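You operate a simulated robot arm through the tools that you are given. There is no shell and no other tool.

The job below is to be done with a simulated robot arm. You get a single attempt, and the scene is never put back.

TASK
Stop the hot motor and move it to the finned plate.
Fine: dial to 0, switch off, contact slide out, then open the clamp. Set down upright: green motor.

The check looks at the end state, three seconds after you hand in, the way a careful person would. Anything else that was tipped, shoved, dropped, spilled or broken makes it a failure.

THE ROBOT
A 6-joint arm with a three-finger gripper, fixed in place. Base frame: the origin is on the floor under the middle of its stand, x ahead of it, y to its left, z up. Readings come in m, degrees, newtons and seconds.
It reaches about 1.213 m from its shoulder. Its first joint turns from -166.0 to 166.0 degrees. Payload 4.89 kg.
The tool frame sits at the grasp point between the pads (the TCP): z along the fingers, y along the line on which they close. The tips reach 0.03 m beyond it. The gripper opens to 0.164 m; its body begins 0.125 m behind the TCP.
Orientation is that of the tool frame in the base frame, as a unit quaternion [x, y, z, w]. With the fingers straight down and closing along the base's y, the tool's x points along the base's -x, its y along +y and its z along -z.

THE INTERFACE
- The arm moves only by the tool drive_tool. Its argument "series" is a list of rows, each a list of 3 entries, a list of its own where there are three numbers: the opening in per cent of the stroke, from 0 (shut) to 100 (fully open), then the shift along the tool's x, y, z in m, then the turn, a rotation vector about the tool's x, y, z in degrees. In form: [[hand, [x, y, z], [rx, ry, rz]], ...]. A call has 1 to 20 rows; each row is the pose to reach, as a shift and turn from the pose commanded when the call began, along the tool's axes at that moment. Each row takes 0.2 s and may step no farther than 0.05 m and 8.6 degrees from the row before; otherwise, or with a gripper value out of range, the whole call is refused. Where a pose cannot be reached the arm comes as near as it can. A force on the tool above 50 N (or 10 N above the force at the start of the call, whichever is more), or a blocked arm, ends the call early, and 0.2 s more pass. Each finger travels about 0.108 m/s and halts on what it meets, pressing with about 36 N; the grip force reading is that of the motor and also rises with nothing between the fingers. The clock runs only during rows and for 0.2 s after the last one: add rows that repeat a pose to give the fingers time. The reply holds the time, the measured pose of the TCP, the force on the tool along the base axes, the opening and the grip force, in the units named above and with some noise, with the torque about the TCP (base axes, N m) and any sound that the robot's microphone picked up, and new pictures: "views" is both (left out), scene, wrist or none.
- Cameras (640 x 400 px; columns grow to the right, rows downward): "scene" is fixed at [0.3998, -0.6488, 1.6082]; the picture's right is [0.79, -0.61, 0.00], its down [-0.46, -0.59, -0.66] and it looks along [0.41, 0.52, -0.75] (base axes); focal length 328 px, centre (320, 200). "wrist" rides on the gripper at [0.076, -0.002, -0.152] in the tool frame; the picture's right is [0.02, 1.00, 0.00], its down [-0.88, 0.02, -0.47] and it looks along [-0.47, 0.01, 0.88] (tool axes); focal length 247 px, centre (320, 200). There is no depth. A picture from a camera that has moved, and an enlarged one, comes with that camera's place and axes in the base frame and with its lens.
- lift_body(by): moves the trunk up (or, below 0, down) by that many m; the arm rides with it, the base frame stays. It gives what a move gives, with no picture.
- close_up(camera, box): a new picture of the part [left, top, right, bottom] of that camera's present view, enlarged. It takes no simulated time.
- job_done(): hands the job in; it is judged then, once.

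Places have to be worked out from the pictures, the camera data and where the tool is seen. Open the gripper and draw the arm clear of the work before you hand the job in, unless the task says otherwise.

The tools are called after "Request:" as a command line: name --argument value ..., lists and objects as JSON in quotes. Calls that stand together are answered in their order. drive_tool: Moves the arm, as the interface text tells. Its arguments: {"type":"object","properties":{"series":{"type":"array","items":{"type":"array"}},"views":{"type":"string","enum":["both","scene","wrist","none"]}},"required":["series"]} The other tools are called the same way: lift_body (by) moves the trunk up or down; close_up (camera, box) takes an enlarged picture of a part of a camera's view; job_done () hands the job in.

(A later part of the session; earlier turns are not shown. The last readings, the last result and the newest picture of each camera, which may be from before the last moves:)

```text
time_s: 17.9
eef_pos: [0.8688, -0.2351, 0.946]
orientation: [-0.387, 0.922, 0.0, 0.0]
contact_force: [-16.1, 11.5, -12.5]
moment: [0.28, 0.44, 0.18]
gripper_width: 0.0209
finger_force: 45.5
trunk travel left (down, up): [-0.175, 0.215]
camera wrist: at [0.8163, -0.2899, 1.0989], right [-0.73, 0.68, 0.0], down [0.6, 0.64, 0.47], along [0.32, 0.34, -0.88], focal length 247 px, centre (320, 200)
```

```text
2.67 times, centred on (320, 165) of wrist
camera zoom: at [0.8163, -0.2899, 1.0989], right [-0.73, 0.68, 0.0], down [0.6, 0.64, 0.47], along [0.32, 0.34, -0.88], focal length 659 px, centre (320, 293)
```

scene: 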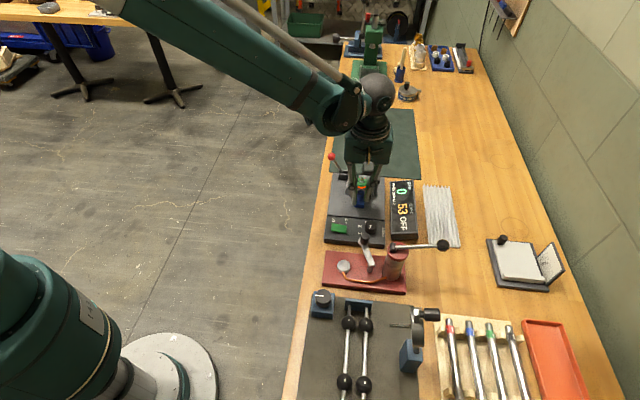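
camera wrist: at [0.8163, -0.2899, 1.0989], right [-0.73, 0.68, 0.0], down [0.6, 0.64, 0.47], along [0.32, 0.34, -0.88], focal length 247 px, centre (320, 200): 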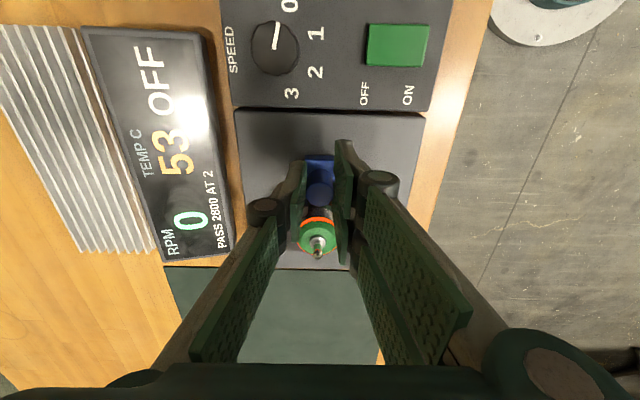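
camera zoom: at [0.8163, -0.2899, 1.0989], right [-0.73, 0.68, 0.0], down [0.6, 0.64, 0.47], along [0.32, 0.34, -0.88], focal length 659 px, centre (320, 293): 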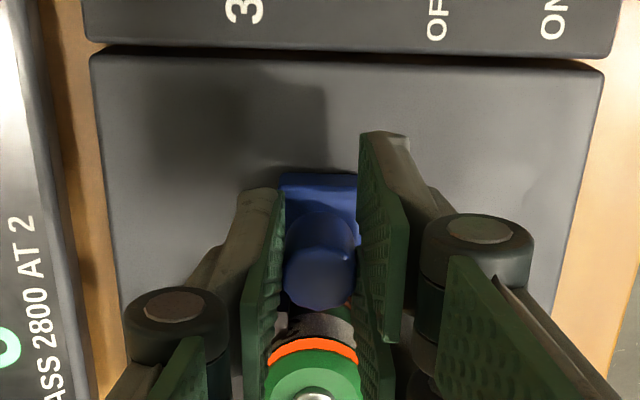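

Knob gripped (21 mm). I pull the slide away from the motor along the bench (tool +x) and watch the force.

Request:
drive_tool --series '[[6, [0.004, 0, 0], [0, 0, 0]], [6, [0.009, 0, 0], [0, 0, 0]], [6, [0.014, 0, 0], [0, 0, 0]], [6, [0.019, 0, 0], [0, 0, 0]], [6, [0.024, 0, 0], [0, 0, 0]]]'

Request:
close_up --camera "wrist" --box '[220, 90, 420, 240]'

Request:
close_up --camera "scene" --box '[310, 140, 430, 260]'

```text
time_s: 19.1
eef_pos: [0.8519, -0.2508, 0.9459]
orientation: [-0.388, 0.922, 0.0, 0.0]
contact_force: [-25.0, 34.3, -25.0]
moment: [0.36, 1.02, 0.34]
gripper_width: 0.0206
finger_force: 44.3
trunk travel left (down, up): [-0.175, 0.215]
camera wrist: at [0.8003, -0.3059, 1.099], right [-0.73, 0.68, 0.0], down [0.6, 0.64, 0.47], along [0.32, 0.34, -0.88], focal length 247 px, centre (320, 200)
```

scene: 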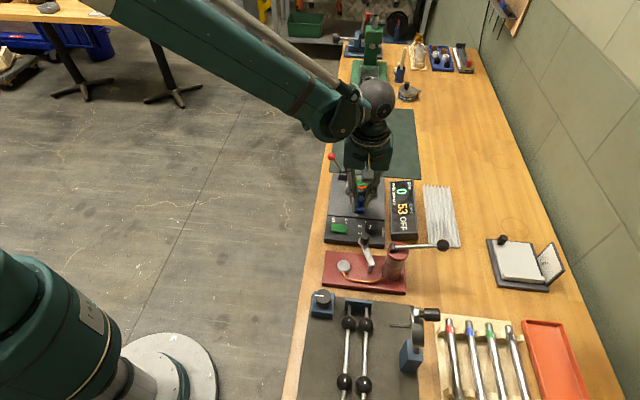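
wrist: 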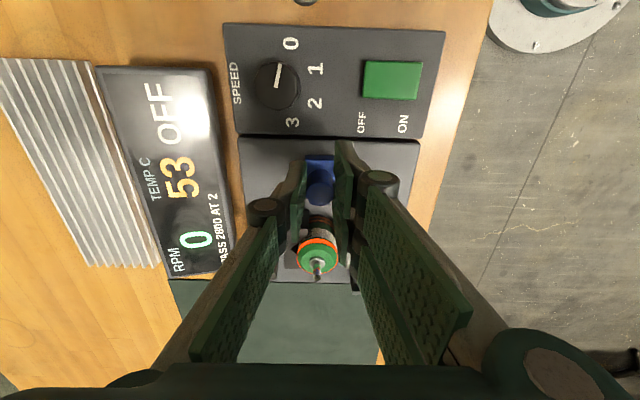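

```text
2.67 times, centred on (320, 165) of wrist
camera zoom: at [0.8003, -0.3059, 1.099], right [-0.73, 0.68, 0.0], down [0.6, 0.64, 0.47], along [0.32, 0.34, -0.88], focal length 659 px, centre (320, 293)
```

zoom: 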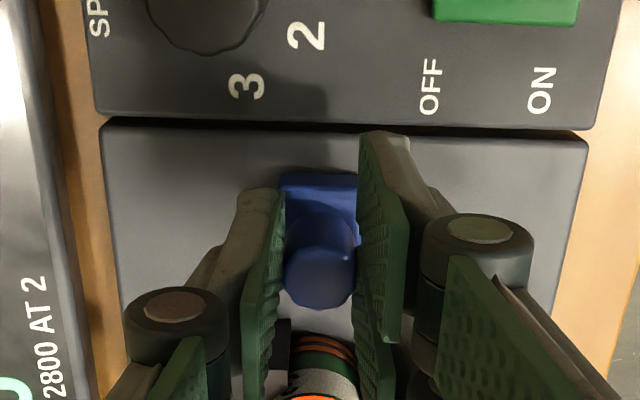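

```text
3.33 times, centred on (370, 200) of scene
camera zoom: at [0.3998, -0.6488, 1.6082], right [0.79, -0.61, 0.0], down [-0.46, -0.59, -0.66], along [0.41, 0.52, -0.75], focal length 1093 px, centre (153, 200)
```

zoom: 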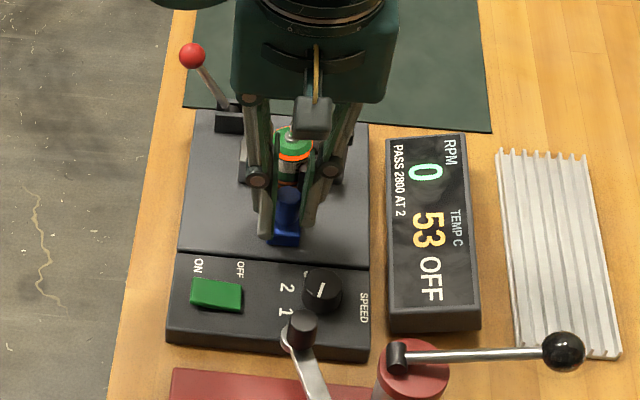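

The slide moved 23 mm with growing side load, so my pull line is slightly off the slide's axis. I correct sideways by 2 mm and continue outward until it meets its stop.

Request:
drive_tool --series '[[6, [0.001, 0.001, 0], [0, 0, 0]], [6, [0.002, 0.002, 0], [0, 0, 0]], [6, [0.006, 0.0023, 0], [0, 0, 0]], [6, [0.01, 0.0026, 0], [0, 0, 0]]]' --views "wrist"

Request:
close_up --camera "wrist" --box '[220, 90, 420, 240]'

```text
time_s: 20.1
eef_pos: [0.8402, -0.2604, 0.9469]
orientation: [-0.386, 0.922, -0.002, 0.0]
contact_force: [-12.2, 12.0, -0.6]
moment: [0.02, 0.54, 0.38]
gripper_width: 0.0167
finger_force: 8.5
trunk travel left (down, up): [-0.175, 0.215]
camera wrist: at [0.7889, -0.3139, 1.1002], right [-0.73, 0.69, 0.0], down [0.6, 0.64, 0.47], along [0.32, 0.34, -0.88], focal length 247 px, centre (320, 200)
```

wrist: 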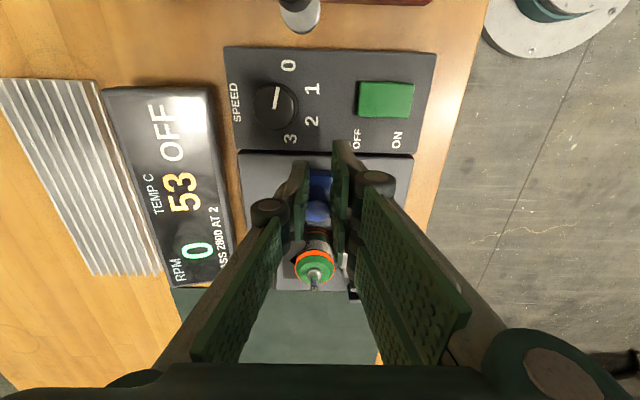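

```text
2.67 times, centred on (320, 165) of wrist
camera zoom: at [0.7889, -0.3139, 1.1002], right [-0.73, 0.69, 0.0], down [0.6, 0.64, 0.47], along [0.32, 0.34, -0.88], focal length 659 px, centre (320, 293)
```

zoom: 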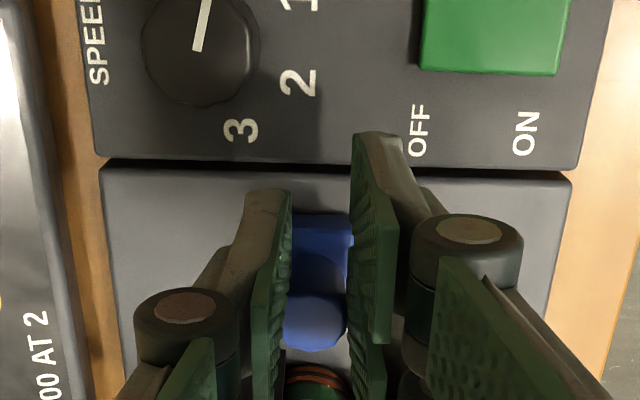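

The fingers slipped past the knob: the slide has hit its outer stop (about 23 mm of travel). I open, lift and inspect the result.

Request:
drive_tool --series '[[20, [0, 0, 0], [0, 0, 0]], [32, [0, 0, 0], [0, 0, 0]], [32, [0, 0, -0.02], [0, 0, 0]], [32, [0, 0, -0.05], [0, 0, 0]], [60, [-0.03, 0, -0.08], [0, 0, 0]], [80, [-0.05, 0, -0.1], [0, 0, 0]], [80, [-0.05, 0, -0.1], [0, 0, 0]]]'

Request:
close_up --camera "wrist" --box '[220, 90, 420, 240]'

Request:
close_up --camera "scene" --box '[310, 140, 430, 260]'

```text
time_s: 21.7
eef_pos: [0.8773, -0.2233, 1.0462]
orientation: [-0.388, 0.922, -0.001, 0.001]
contact_force: [-0.9, -0.7, -0.1]
moment: [-0.05, -0.05, 0.0]
gripper_width: 0.1311
finger_force: 0.1
trunk travel left (down, up): [-0.175, 0.215]
camera wrist: at [0.8257, -0.2776, 1.1996], right [-0.73, 0.68, 0.0], down [0.6, 0.64, 0.47], along [0.33, 0.34, -0.88], focal length 247 px, centre (320, 200)
```

scene: 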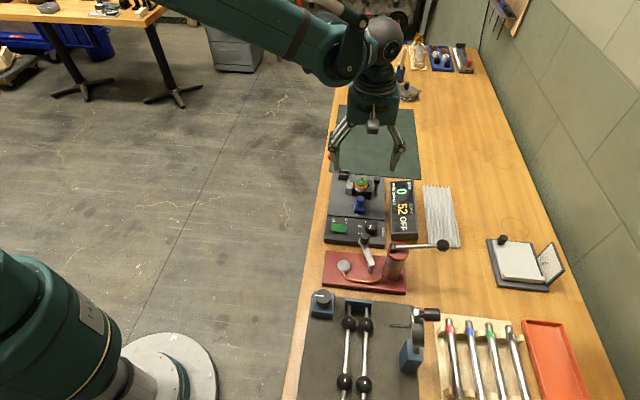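
wrist: 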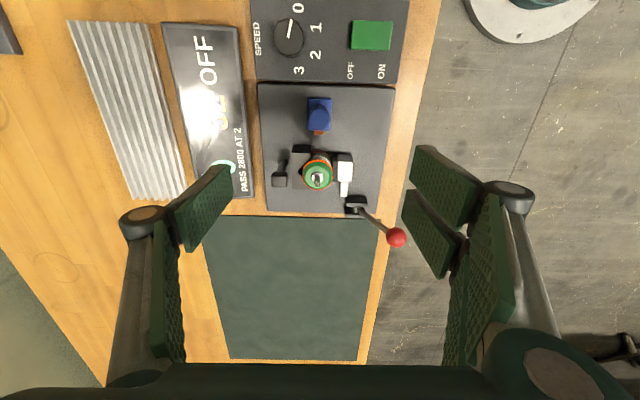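

```text
2.67 times, centred on (320, 165) of wrist
camera zoom: at [0.8257, -0.2776, 1.1996], right [-0.73, 0.68, 0.0], down [0.6, 0.64, 0.47], along [0.33, 0.34, -0.88], focal length 659 px, centre (320, 293)
```

zoom: 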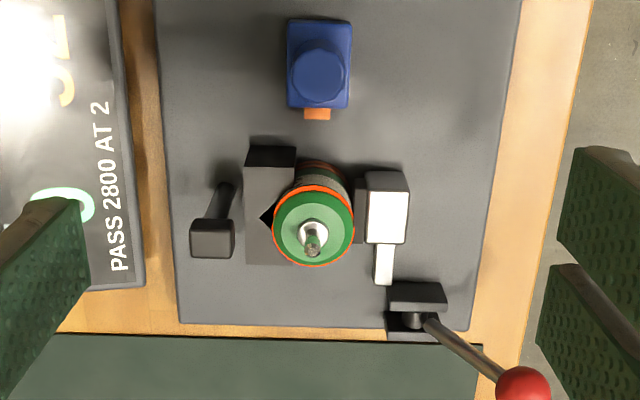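

```text
3.33 times, centred on (370, 200) of scene
camera zoom: at [0.3998, -0.6488, 1.6082], right [0.79, -0.61, 0.0], down [-0.46, -0.59, -0.66], along [0.41, 0.52, -0.75], focal length 1093 px, centre (153, 200)
```

zoom: 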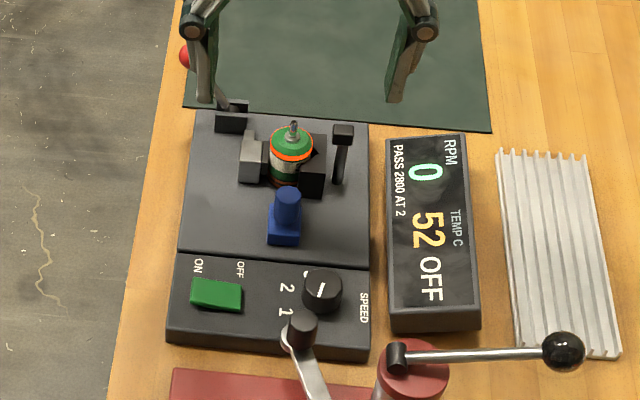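

The contact is now clearly off the motor. I take strong enlargements of the motor, clamp jaw, V-block and lever to understand the clamp.

Request:
close_up --camera "scene" --box '[335, 165, 383, 195]'

Request:
close_up --camera "wrist" --box '[270, 130, 366, 190]'

Request:
close_up --camera "wrist" --box '[320, 150, 416, 250]'

```text
13.33 times, centred on (359, 180) of scene
camera zoom: at [0.3998, -0.6488, 1.6082], right [0.79, -0.61, 0.0], down [-0.46, -0.59, -0.66], along [0.41, 0.52, -0.75], focal length 4371 px, centre (-200, 467)
```

zoom: 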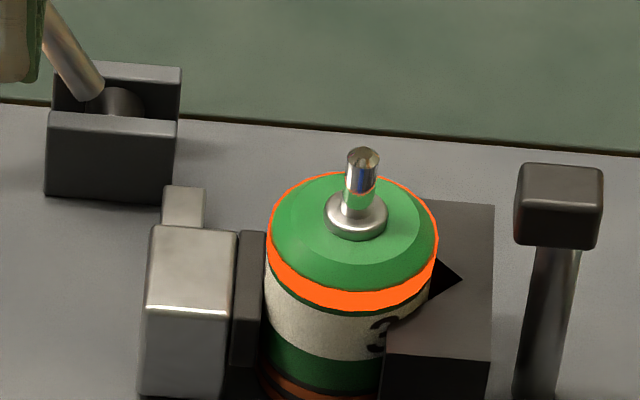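

```text
6.67 times, centred on (318, 160) of wrist
camera zoom: at [0.8257, -0.2776, 1.1996], right [-0.73, 0.68, 0.0], down [0.6, 0.64, 0.47], along [0.33, 0.34, -0.88], focal length 1646 px, centre (333, 467)
```

zoom: 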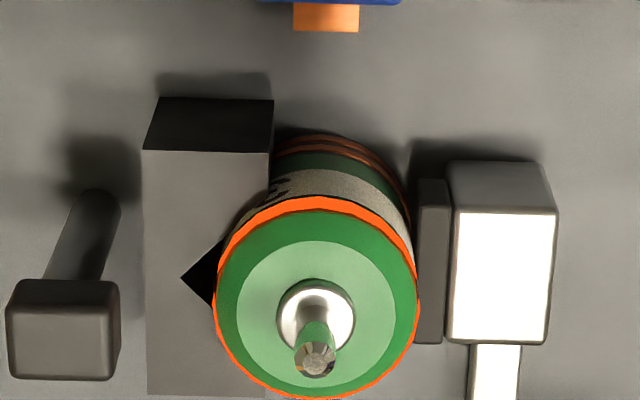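

```text
4.00 times, centred on (368, 200) of wrist
camera zoom: at [0.8257, -0.2776, 1.1996], right [-0.73, 0.68, 0.0], down [0.6, 0.64, 0.47], along [0.33, 0.34, -0.88], focal length 988 px, centre (128, 200)
```

zoom: 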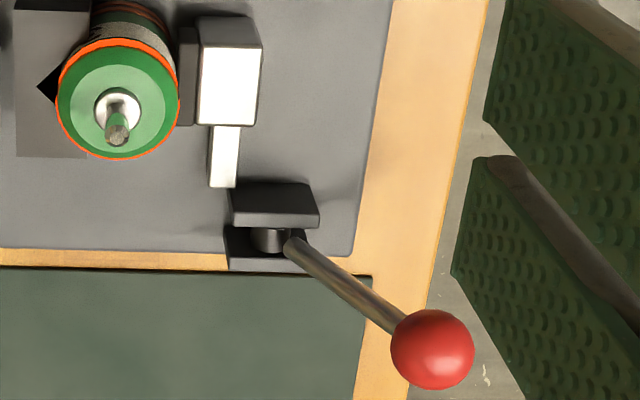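

Detail is clear: V-block on the wall side, jaw and pad on the floor side, lever hinged about the bench's long axis and leaning ~32° toward the floor side. I turn the tool 90° so the fingers close along the bench and hover over the red ball (≈0.880, -0.090, 0.962).

Request:
drive_tool --series '[[75, [-0.009, 0.0083, -0.01], [0, 0, 8.2]], [70, [-0.018, 0.0165, -0.02], [0, 0, 16.4]], [65, [-0.026, 0.0248, -0.03], [0, 0, 24.6]], [60, [-0.035, 0.033, -0.03], [0, 0, 32.8]], [55, [-0.044, 0.0413, -0.03], [0, 0, 41]], [50, [-0.053, 0.0495, -0.03], [0, 0, 49.2]], [45, [-0.062, 0.0578, -0.03], [0, 0, 57.4]], [40, [-0.071, 0.066, -0.03], [0, 0, 65.6]], [40, [-0.08, 0.0743, -0.03], [0, 0, 73.8]], [40, [-0.088, 0.0825, -0.03], [0, 0, 82]], [40, [-0.097, 0.0908, -0.03], [0, 0, 90.2]], [40, [-0.097, 0.0908, -0.03], [0, 0, 90.2]]]'

Request:
close_up --camera "wrist" --box '[200, 90, 440, 240]'

```text
time_s: 24.3
eef_pos: [0.8803, -0.0882, 1.0752]
orientation: [0.381, 0.925, -0.001, 0.0]
contact_force: [-0.3, 0.4, 1.1]
moment: [0.04, -0.02, 0.04]
gripper_width: 0.0657
finger_force: 0.0
trunk travel left (down, up): [-0.175, 0.215]
camera wrist: at [0.8252, -0.0356, 1.2285], right [0.69, 0.73, 0.0], down [0.64, -0.61, 0.47], along [0.34, -0.33, -0.88], focal length 247 px, centre (320, 200)
```

scene: 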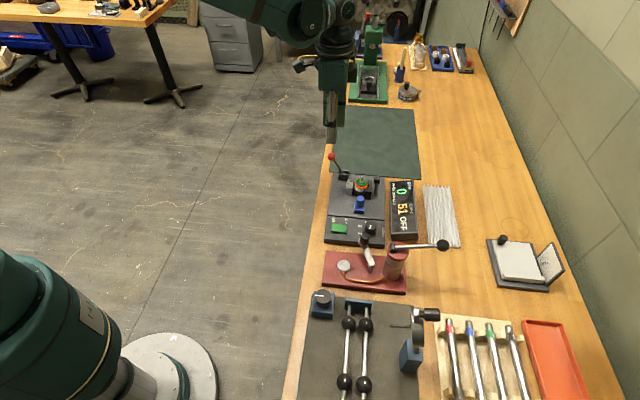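
wrist: 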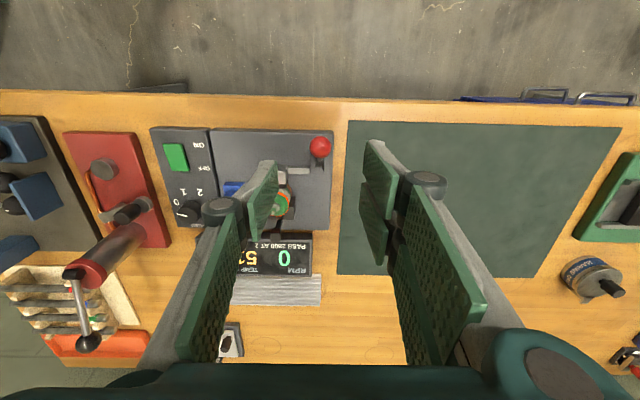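

```text
2.67 times, centred on (320, 165) of wrist
camera zoom: at [0.8252, -0.0356, 1.2285], right [0.69, 0.73, 0.0], down [0.64, -0.61, 0.47], along [0.34, -0.33, -0.88], focal length 659 px, centre (320, 293)
```

zoom: 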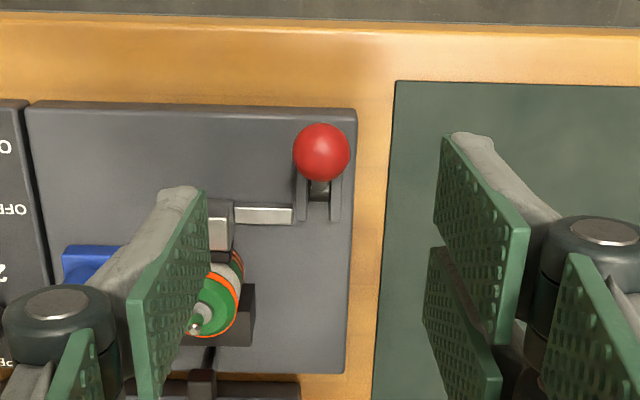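

The ball is exactly below the TCP. I descend to its centre height and close on it.

Request:
drive_tool --series '[[40, [0, 0, 0.04], [0, 0, 0]], [40, [0, 0, 0.08], [0, 0, 0]], [35, [0, 0, 0.105], [0, 0, 0]], [30, [0, 0, 0.113], [0, 0, 0]], [22, [0, 0, 0.113], [0, 0, 0]], [12, [0, 0, 0.113], [0, 0, 0]], [8, [0, 0, 0.113], [0, 0, 0]]]'

Request:
close_up --camera "wrist" --box '[200, 90, 440, 240]'

Request:
close_up --camera "scene" --box '[310, 120, 430, 220]'

```text
time_s: 25.9
eef_pos: [0.8821, -0.09, 0.9639]
orientation: [0.379, 0.925, 0.0, 0.0]
contact_force: [1.7, 5.4, -0.1]
moment: [0.12, 0.11, -0.01]
gripper_width: 0.0211
finger_force: 45.3
trunk travel left (down, up): [-0.175, 0.215]
camera wrist: at [0.8259, -0.0361, 1.1165], right [0.69, 0.73, 0.0], down [0.64, -0.61, 0.47], along [0.34, -0.33, -0.88], focal length 247 px, centre (320, 200)
```

scene: 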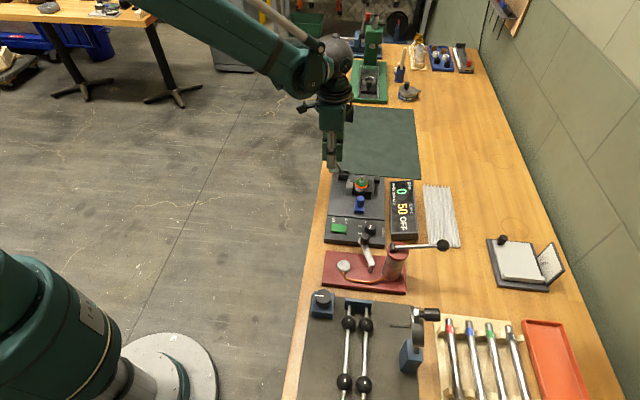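
wrist: 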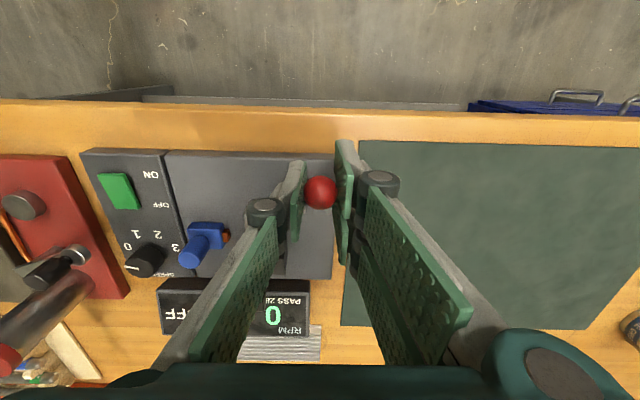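

```text
2.67 times, centred on (320, 165) of wrist
camera zoom: at [0.8259, -0.0361, 1.1165], right [0.69, 0.73, 0.0], down [0.64, -0.61, 0.47], along [0.34, -0.33, -0.88], focal length 659 px, centre (320, 293)
```

zoom: 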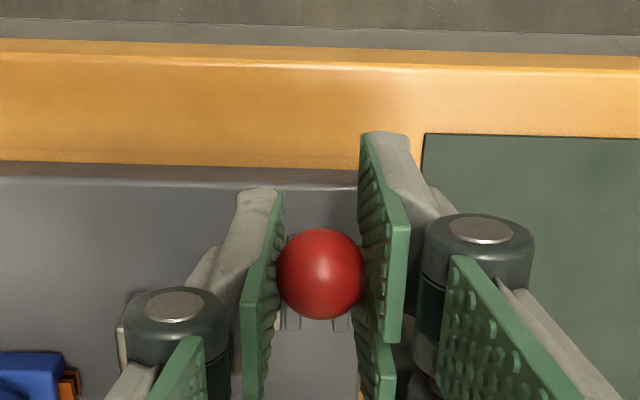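

```text
4.00 times, centred on (370, 170) of scene
camera zoom: at [0.3998, -0.6488, 1.6082], right [0.79, -0.61, 0.0], down [-0.46, -0.59, -0.66], along [0.41, 0.52, -0.75], focal length 1311 px, centre (120, 320)
```

zoom: 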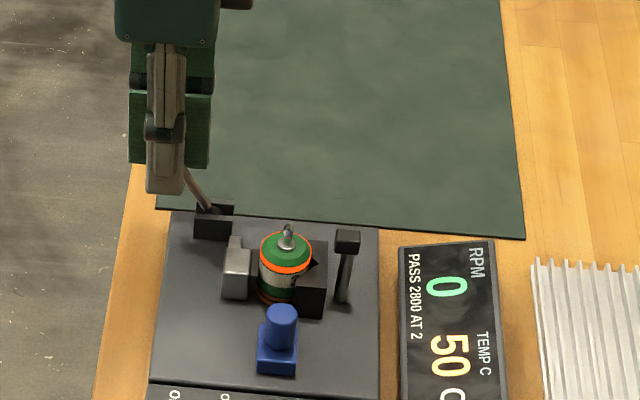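

Ball gripped. I test the lever a few millimetres toward the wall side along its arc, to see whether it yields.

Request:
drive_tool --series '[[8, [-0.001, 0, -0.0006], [0, 0, 0]], [8, [-0.002, 0, -0.0012], [0, 0, 0]], [8, [-0.003, 0, -0.0018], [0, 0, 0]], [8, [-0.004, 0, -0.0025], [0, 0, 0]]]' --views "none"

```text
time_s: 26.9
eef_pos: [0.8838, -0.0917, 0.965]
orientation: [0.379, 0.926, 0.0, 0.001]
contact_force: [-10.3, 14.0, -8.3]
moment: [0.8, 1.04, -0.02]
gripper_width: 0.0207
finger_force: 45.3
trunk travel left (down, up): [-0.175, 0.215]
```

There is moderate resistance (about 19 N) with some motion; I continue a little to see whether it saturates (lever turning) or rises (stop).

Request:
drive_tool --series '[[8, [-0.001, 0, -0.0006], [0, 0, 0]], [8, [-0.002, 0, -0.0011], [0, 0, 0]], [8, [-0.003, 0, -0.0016], [0, 0, 0]]]' --views "wrist"

Request:
close_up --camera "scene" --box '[310, 120, 430, 220]'

```text
time_s: 27.7
eef_pos: [0.8866, -0.0949, 0.967]
orientation: [0.379, 0.925, 0.0, 0.002]
contact_force: [-9.5, 14.4, -6.7]
moment: [0.79, 1.01, 0.0]
gripper_width: 0.0208
finger_force: 45.2
trunk travel left (down, up): [-0.175, 0.215]
camera wrist: at [0.8307, -0.0408, 1.1204], right [0.69, 0.73, 0.0], down [0.64, -0.61, 0.47], along [0.34, -0.33, -0.88], focal length 247 px, centre (320, 200)
```

wrist: 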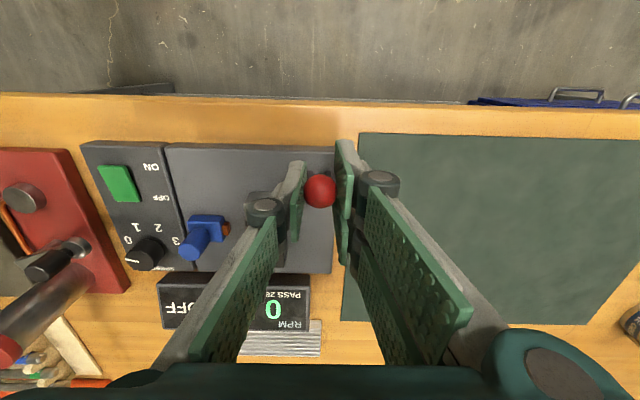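

```text
4.00 times, centred on (370, 170) of scene
camera zoom: at [0.3998, -0.6488, 1.6082], right [0.79, -0.61, 0.0], down [-0.46, -0.59, -0.66], along [0.41, 0.52, -0.75], focal length 1311 px, centre (120, 320)
```

zoom: 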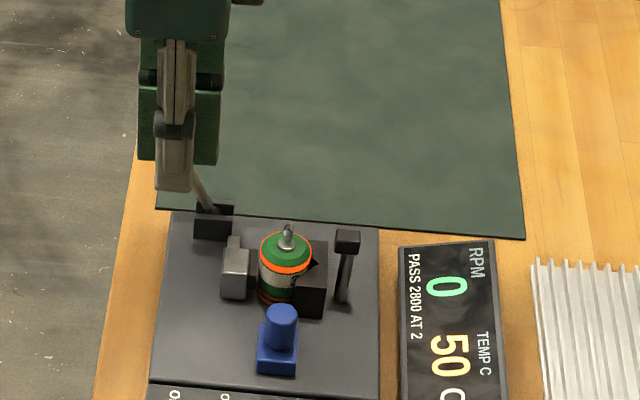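

Force stays constant (~17 N), so the lever is turning with friction, and the jaw appears to be easing away. I continue along the arc to vertical.

Request:
drive_tool --series '[[8, [-0.0054, 0, -0.002], [0, 0, 0]], [8, [-0.0114, 0, -0.004], [0, 0, 0]], [8, [-0.0175, 0, -0.0055], [0, 0, 0]], [8, [-0.0237, 0, -0.0064], [0, 0, 0]], [8, [-0.0299, 0, -0.0068], [0, 0, 0]]]' --views "wrist"

Request:
close_up --camera "scene" --box '[310, 120, 430, 220]'

```text
time_s: 28.9
eef_pos: [0.9073, -0.1151, 0.9747]
orientation: [0.38, 0.925, 0.0, 0.001]
contact_force: [-2.0, 21.1, 1.8]
moment: [0.78, 0.83, -0.04]
gripper_width: 0.0215
finger_force: 44.8
trunk travel left (down, up): [-0.175, 0.215]
camera wrist: at [0.8518, -0.0617, 1.1273], right [0.69, 0.73, 0.0], down [0.64, -0.6, 0.47], along [0.35, -0.33, -0.88], focal length 247 px, centre (320, 200)
```

wrist: 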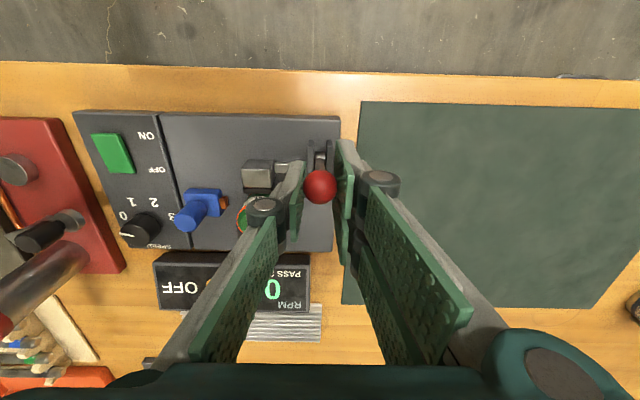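

```text
4.00 times, centred on (370, 170) of scene
camera zoom: at [0.3998, -0.6488, 1.6082], right [0.79, -0.61, 0.0], down [-0.46, -0.59, -0.66], along [0.41, 0.52, -0.75], focal length 1311 px, centre (120, 320)
```

zoom: 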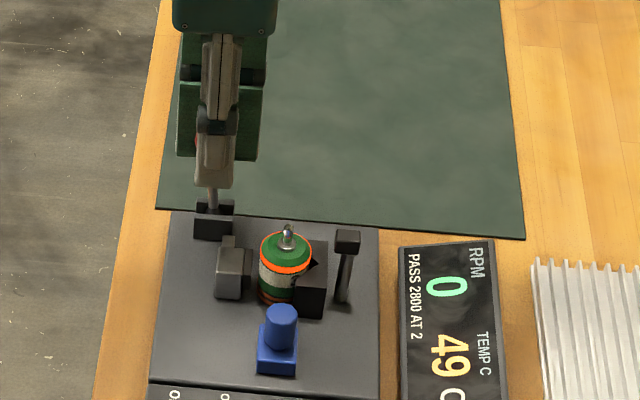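

The jaw has clearly moved away from the motor, so this is the opening direction. I continue the arc past vertical.

Request:
drive_tool --series '[[8, [-0.0063, 0.0004, 0.0002], [0, 0, 0]], [8, [-0.0126, 0.0007, 0.0009], [0, 0, 0]], [8, [-0.0187, 0.0007, 0.0021], [0, 0, 0]], [8, [-0.0247, 0.0007, 0.0039], [0, 0, 0]]]' --views "wrist"

Request:
close_up --camera "scene" --box '[310, 120, 430, 220]'

```text
time_s: 29.9
eef_pos: [0.9255, -0.1317, 0.9711]
orientation: [0.38, 0.925, 0.0, 0.001]
contact_force: [-6.4, 9.2, 11.9]
moment: [0.77, 0.81, -0.02]
gripper_width: 0.0213
finger_force: 44.8
trunk travel left (down, up): [-0.175, 0.215]
camera wrist: at [0.8693, -0.079, 1.1239], right [0.69, 0.73, 0.0], down [0.64, -0.61, 0.48], along [0.35, -0.33, -0.88], focal length 247 px, centre (320, 200)
```

wrist: 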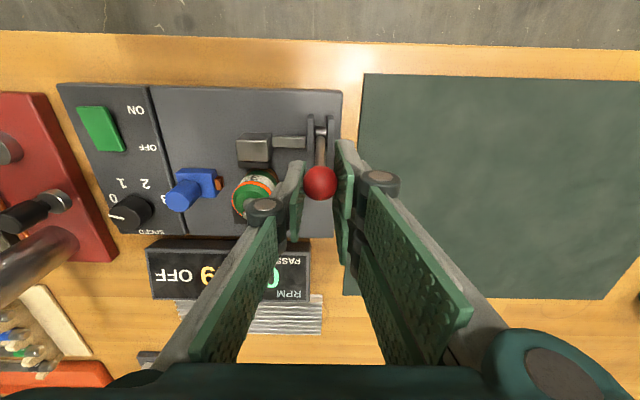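

```text
4.00 times, centred on (370, 170) of scene
camera zoom: at [0.3998, -0.6488, 1.6082], right [0.79, -0.61, 0.0], down [-0.46, -0.59, -0.66], along [0.41, 0.52, -0.75], focal length 1311 px, centre (120, 320)
```

zoom: 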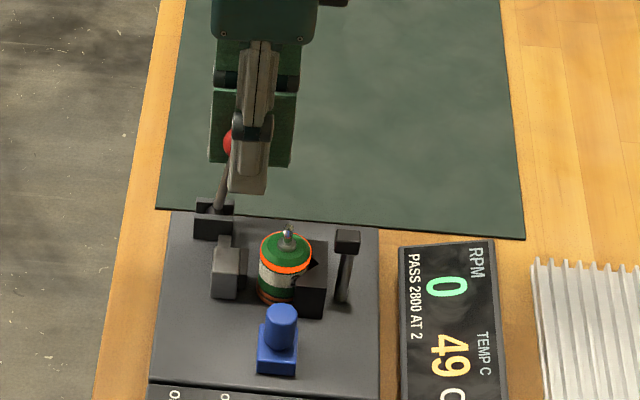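

The jaw keeps retracting with steady force. I continue toward the other end of the lever's travel in small steps.

Request:
drive_tool --series '[[8, [-0.003, 0, 0.001], [0, 0, 0]], [8, [-0.0059, 0, 0.0023], [0, 0, 0]], [8, [-0.0088, 0, 0.0037], [0, 0, 0]], [8, [-0.0115, 0, 0.0051], [0, 0, 0]], [8, [-0.0134, 0, 0.0061], [0, 0, 0]], [8, [-0.0148, 0, 0.007], [0, 0, 0]]]' --views "wrist"

Request:
close_up --camera "scene" --box '[310, 120, 430, 220]'

```text
time_s: 31.3
eef_pos: [0.935, -0.1428, 0.9647]
orientation: [0.38, 0.925, 0.001, 0.001]
contact_force: [-6.7, 2.6, 19.2]
moment: [0.89, 0.9, 0.03]
gripper_width: 0.0209
finger_force: 45.0
trunk travel left (down, up): [-0.175, 0.215]
camera wrist: at [0.8799, -0.0896, 1.1171], right [0.69, 0.73, 0.0], down [0.64, -0.61, 0.47], along [0.35, -0.33, -0.88], focal length 247 px, centre (320, 200)
```

wrist: 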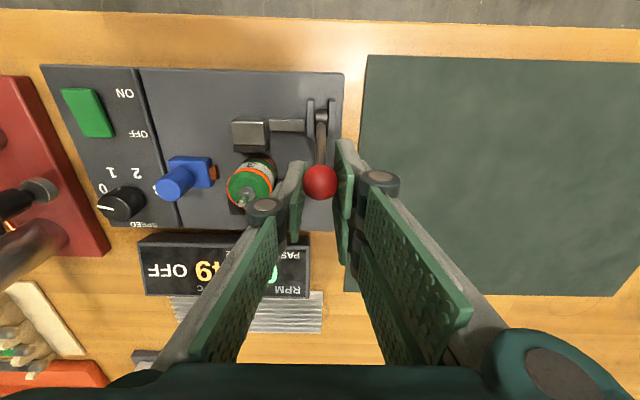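

```text
4.00 times, centred on (370, 170) of scene
camera zoom: at [0.3998, -0.6488, 1.6082], right [0.79, -0.61, 0.0], down [-0.46, -0.59, -0.66], along [0.41, 0.52, -0.75], focal length 1311 px, centre (120, 320)
```

zoom: 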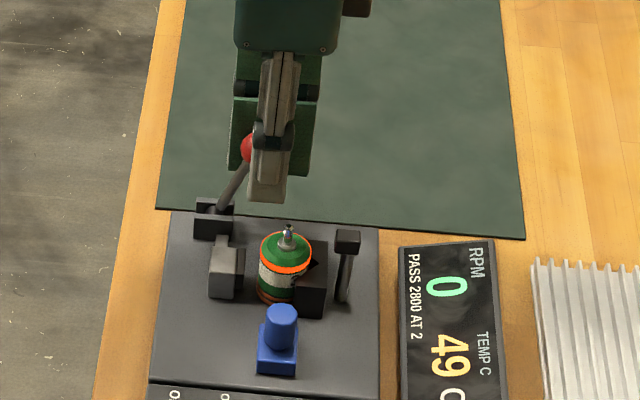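

Still turning at steady friction; jaw opened ~10 mm. I continue a bit more to find the lever's end stop.

Request:
drive_tool --series '[[8, [-0.002, 0, 0.0007], [0, 0, 0]], [8, [-0.0044, 0, 0.0018], [0, 0, 0]], [8, [-0.0064, 0, 0.0033], [0, 0, 0]], [8, [-0.0084, 0, 0.0048], [0, 0, 0]]]' --views "wrist"

Request:
close_up --camera "scene" --box '[310, 120, 430, 220]'

```text
time_s: 32.3
eef_pos: [0.9398, -0.1487, 0.9598]
orientation: [0.381, 0.925, 0.001, 0.001]
contact_force: [-10.9, 0.4, 12.8]
moment: [0.95, 0.91, 0.12]
gripper_width: 0.0212
finger_force: 45.3
trunk travel left (down, up): [-0.175, 0.215]
camera wrist: at [0.8856, -0.0953, 1.1125], right [0.69, 0.73, 0.0], down [0.64, -0.61, 0.47], along [0.35, -0.33, -0.88], focal length 247 px, centre (320, 200)
```

wrist: 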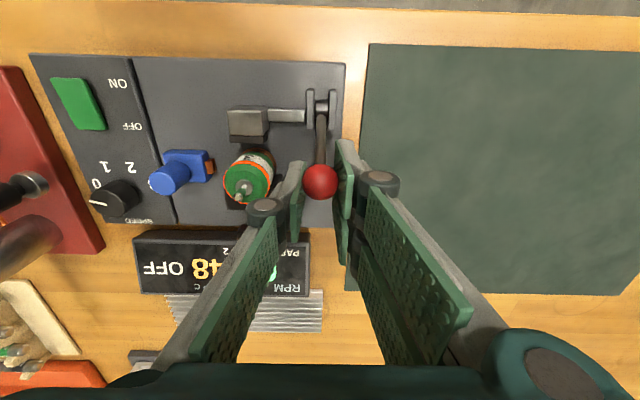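

```text
4.00 times, centred on (370, 170) of scene
camera zoom: at [0.3998, -0.6488, 1.6082], right [0.79, -0.61, 0.0], down [-0.46, -0.59, -0.66], along [0.41, 0.52, -0.75], focal length 1311 px, centre (120, 320)
```

zoom: 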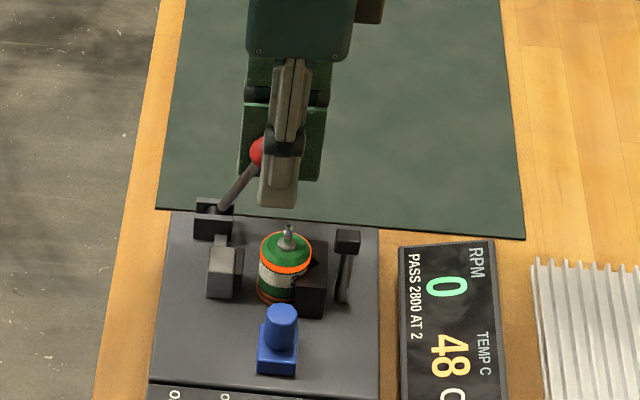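

Still no stop, jaw gap ~12 mm. I push on in finer steps.

Request:
drive_tool --series '[[8, [-0.0019, 0, 0.0016], [0, 0, 0]], [8, [-0.0037, 0, 0.0033], [0, 0, 0]], [8, [-0.0054, 0, 0.005], [0, 0, 0]]]' --views "wrist"

Request:
close_up --camera "scene" --box '[310, 120, 430, 220]'

```text
time_s: 33.1
eef_pos: [0.9443, -0.1523, 0.9546]
orientation: [0.379, 0.925, 0.001, 0.002]
contact_force: [-8.1, 0.7, 30.0]
moment: [0.76, 0.78, 0.08]
gripper_width: 0.021
finger_force: 45.0
trunk travel left (down, up): [-0.175, 0.215]
camera wrist: at [0.8892, -0.099, 1.1083], right [0.69, 0.73, 0.0], down [0.64, -0.61, 0.47], along [0.35, -0.33, -0.88], focal length 247 px, centre (320, 200)
```

wrist: 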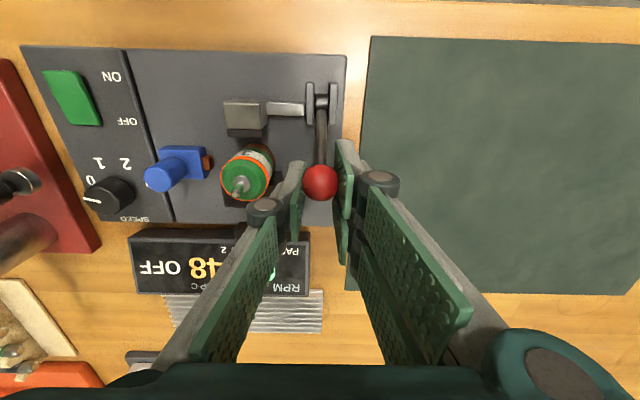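

```text
4.00 times, centred on (370, 170) of scene
camera zoom: at [0.3998, -0.6488, 1.6082], right [0.79, -0.61, 0.0], down [-0.46, -0.59, -0.66], along [0.41, 0.52, -0.75], focal length 1311 px, centre (120, 320)
```

zoom: 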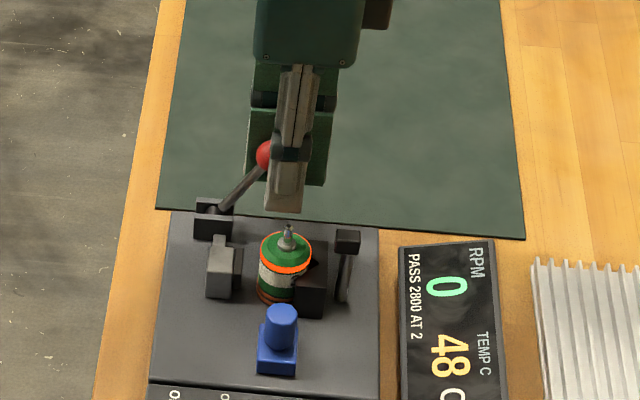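

The force rose to about 30 N; one more small step tells whether this is the stop.

Request:
drive_tool --series '[[8, [-0.001, 0, 0.0008], [0, 0, 0]], [8, [-0.002, 0, 0.0017], [0, 0, 0]], [8, [-0.002, 0, 0.0017], [0, 0, 0]]]' --views "none"

```text
time_s: 33.9
eef_pos: [0.9448, -0.1527, 0.9522]
orientation: [0.38, 0.925, 0.001, 0.002]
contact_force: [-18.5, 6.9, 34.3]
moment: [0.32, 0.27, 0.12]
gripper_width: 0.021
finger_force: 44.9
trunk travel left (down, up): [-0.175, 0.215]
```

The resistance rose without further motion: the lever is at its open stop (~45°). I release the ball and lift, then inspect.

Request:
drive_tool --series '[[8, [0.001, 0, -0.0015], [0, 0, 0]], [20, [0.001, 0, -0.0015], [0, 0, 0]], [30, [0.001, 0, -0.0015], [0, 0, 0]], [30, [0.001, 0, -0.02], [0, 0, 0]], [30, [0.001, 0, -0.05], [0, 0, 0]], [40, [0.02, -0.02, -0.08], [0, 0, 0]], [60, [0.04, -0.04, -0.1], [0, 0, 0]], [80, [0.05, -0.06, -0.1], [0, 0, 0]], [80, [0.05, -0.06, -0.1], [0, 0, 0]]]'

Request:
close_up --camera "wrist" --box '[220, 80, 420, 230]'

Request:
close_up --camera "scene" --box '[320, 150, 400, 210]'

```text
time_s: 35.9
eef_pos: [0.8687, -0.162, 1.0521]
orientation: [0.38, 0.925, 0.001, 0.001]
contact_force: [-0.5, 1.1, 0.5]
moment: [0.0, -0.12, 0.0]
gripper_width: 0.1314
finger_force: 0.1
trunk travel left (down, up): [-0.175, 0.215]
camera wrist: at [0.8131, -0.1082, 1.2055], right [0.69, 0.73, 0.0], down [0.64, -0.61, 0.47], along [0.35, -0.33, -0.88], focal length 247 px, centre (320, 200)
```

scene: 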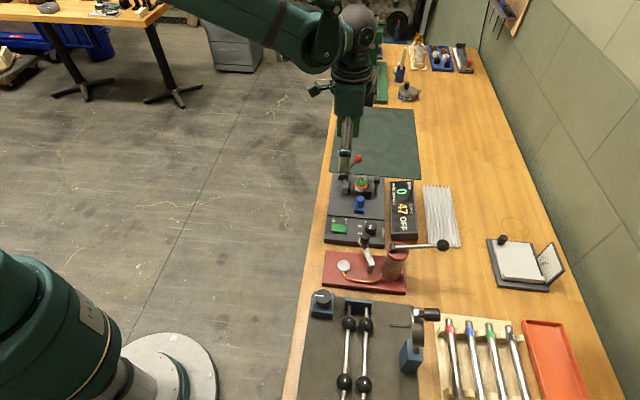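
wrist: 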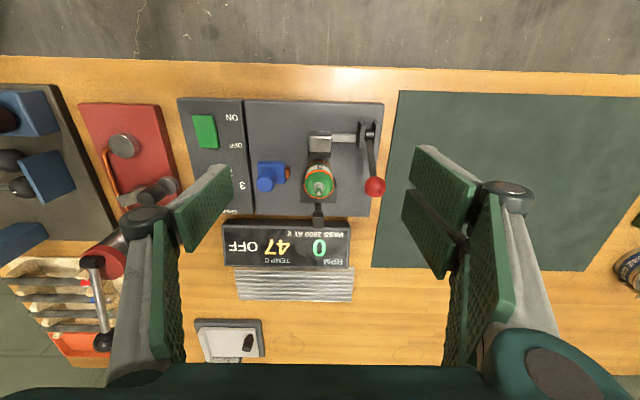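

```text
2.67 times, centred on (320, 155) of wrist
camera zoom: at [0.8131, -0.1082, 1.2055], right [0.69, 0.73, 0.0], down [0.64, -0.61, 0.47], along [0.35, -0.33, -0.88], focal length 659 px, centre (320, 320)
```

zoom: 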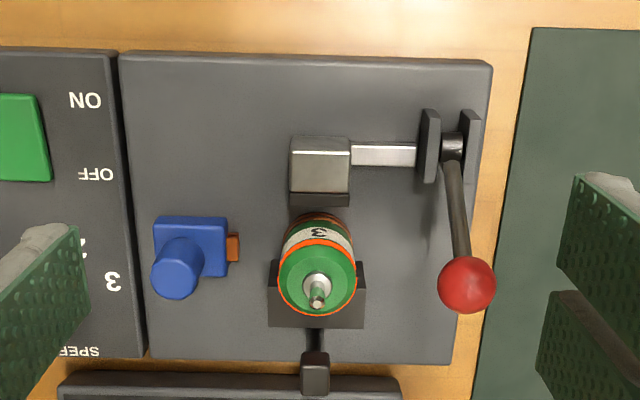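

```text
6.67 times, centred on (360, 180) of scene
camera zoom: at [0.3998, -0.6488, 1.6082], right [0.79, -0.61, 0.0], down [-0.46, -0.59, -0.66], along [0.41, 0.52, -0.75], focal length 2186 px, centre (53, 333)
```

zoom: 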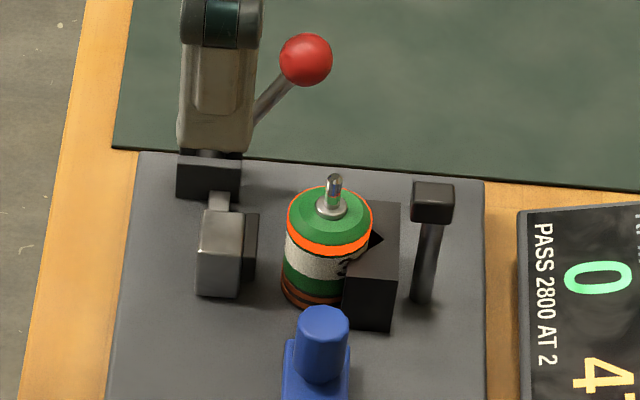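

The clamp is open (jaw ~12 mm off the motor) and the lever stays. I take enlarged views to measure the motor and V-block heights precisely before grasping.

Request:
close_up --camera "wrist" --box '[280, 130, 376, 190]'

Request:
close_up --camera "wrist" --box '[296, 150, 344, 200]'

Request:
close_up --camera "wrist" --box '[200, 180, 380, 310]'

Request:
close_up --camera "scene" --box '[380, 170, 480, 260]'

```text
6.67 times, centred on (328, 160) of wrist
camera zoom: at [0.8131, -0.1082, 1.2055], right [0.69, 0.73, 0.0], down [0.64, -0.61, 0.47], along [0.35, -0.33, -0.88], focal length 1646 px, centre (267, 467)
```

zoom: 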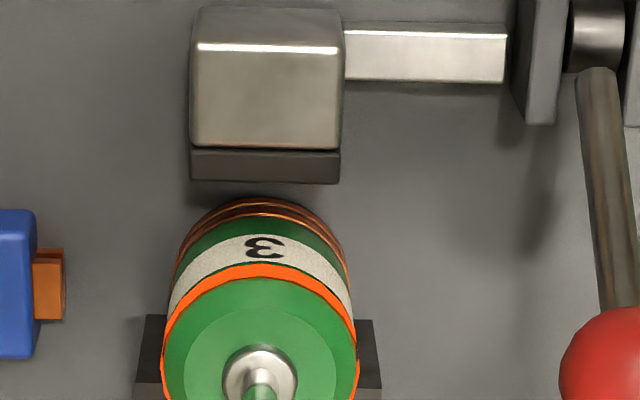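

```text
8.00 times, centred on (320, 175) of wrist
camera zoom: at [0.8131, -0.1082, 1.2055], right [0.69, 0.73, 0.0], down [0.64, -0.61, 0.47], along [0.35, -0.33, -0.88], focal length 1976 px, centre (320, 400)
```

zoom: 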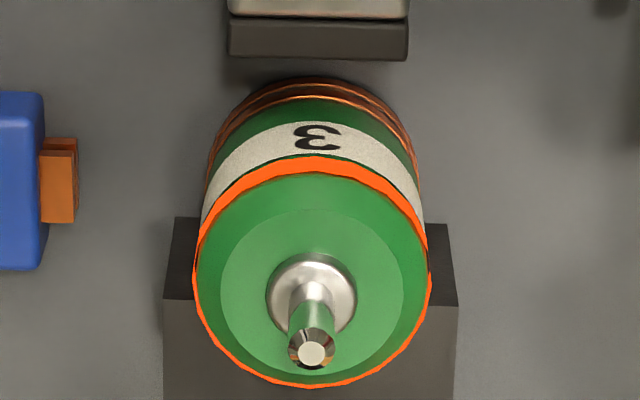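

```text
3.08 times, centred on (290, 245) of wrist
camera zoom: at [0.8131, -0.1082, 1.2055], right [0.69, 0.73, 0.0], down [0.64, -0.61, 0.47], along [0.35, -0.33, -0.88], focal length 760 px, centre (412, 62)
```

zoom: 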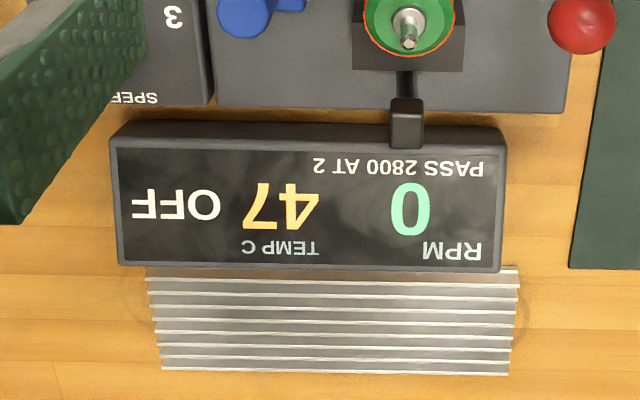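

```text
4.44 times, centred on (430, 215) of scene
camera zoom: at [0.3998, -0.6488, 1.6082], right [0.79, -0.61, 0.0], down [-0.46, -0.59, -0.66], along [0.41, 0.52, -0.75], focal length 1457 px, centre (-169, 133)
```

zoom: 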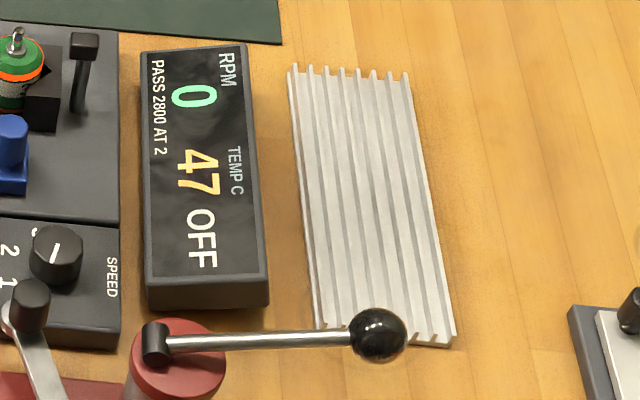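

Refined by two perpendicular views: motor axis ≈ (0.905, -0.197), shaft tip z≈0.951, orange ring z≈0.92–0.926 (37 mm dia), V-block top ≈0.917, plate 0.883. The finned plate is ~225×80 mm centred near (1.045, -0.391), fin tops ≈0.872. I choose a diagonal grasp that avoids the ball and the sensor post, and rotate above the motor.

Request:
drive_tool --series '[[80, [-0.003, 0, -0.01], [0, 0, -8.42]], [75, [-0.006, 0, -0.02], [0, 0, -16.84]], [70, [-0.009, 0, -0.03], [0, 0, -25.26]], [65, [-0.013, 0, -0.04], [0, 0, -33.68]], [60, [-0.016, 0, -0.04], [0, 0, -42.1]], [55, [-0.019, 0, -0.04], [0, 0, -50.52]], [50, [-0.022, 0, -0.04], [0, 0, -58.94]], [45, [-0.025, 0, -0.04], [0, 0, -67.36]], [40, [-0.028, 0, -0.04], [0, 0, -75.78]], [36, [-0.031, 0, -0.04], [0, 0, -84.2]], [36, [-0.035, 0, -0.04], [0, 0, -92.62]], [36, [-0.038, 0, -0.04], [0, 0, -101.04]], [36, [-0.041, 0, -0.04], [0, 0, -109.46]], [36, [-0.044, 0, -0.04], [0, 0, -117.88]], [36, [-0.047, 0, -0.04], [0, 0, -126.3]], [36, [-0.0504, 0.0006, -0.04], [0, 0, -134.7]], [36, [-0.0504, 0.0006, -0.02], [0, 0, -134.7]], [36, [-0.0504, 0.0006, 0], [0, 0, -134.7]]]'

Request:
close_up --camera "wrist" --box '[220, 90, 420, 240]'

```text
time_s: 39.7
eef_pos: [0.9044, -0.1965, 1.0512]
orientation: [0.708, -0.706, 0.001, 0.0]
contact_force: [-0.8, 0.7, -0.8]
moment: [-0.03, -0.09, -0.03]
gripper_width: 0.059
finger_force: 0.1
trunk travel left (down, up): [-0.175, 0.215]
camera wrist: at [0.9068, -0.2721, 1.2053], right [-1.0, -0.02, 0.0], down [-0.02, 0.88, 0.47], along [-0.01, 0.47, -0.88], focal length 247 px, centre (320, 200)
```

scene: 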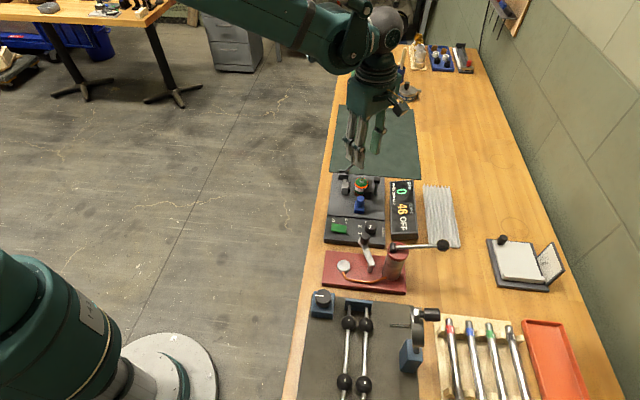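
wrist: 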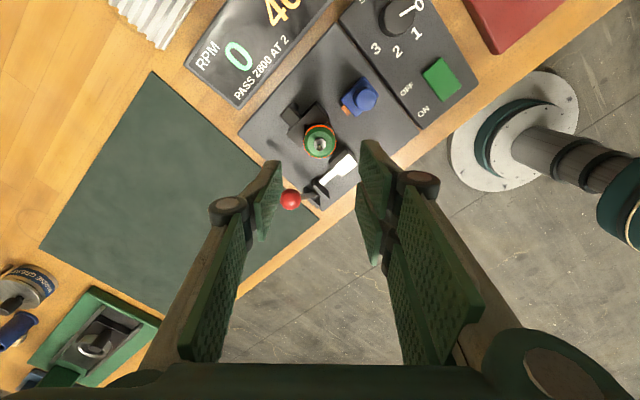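

```text
2.67 times, centred on (320, 165) of wrist
camera zoom: at [0.9068, -0.2721, 1.2053], right [-1.0, -0.02, 0.0], down [-0.02, 0.88, 0.47], along [-0.01, 0.47, -0.88], focal length 659 px, centre (320, 293)
```

zoom: 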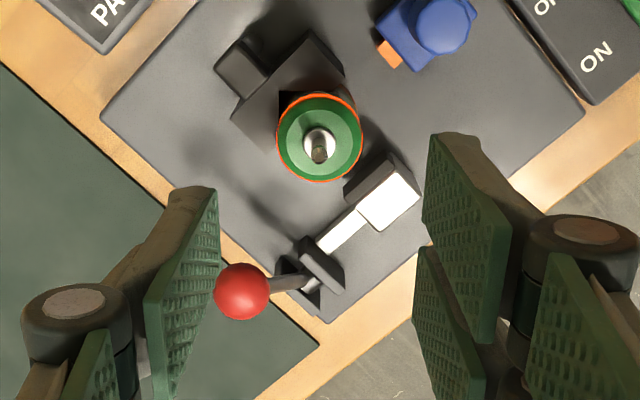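

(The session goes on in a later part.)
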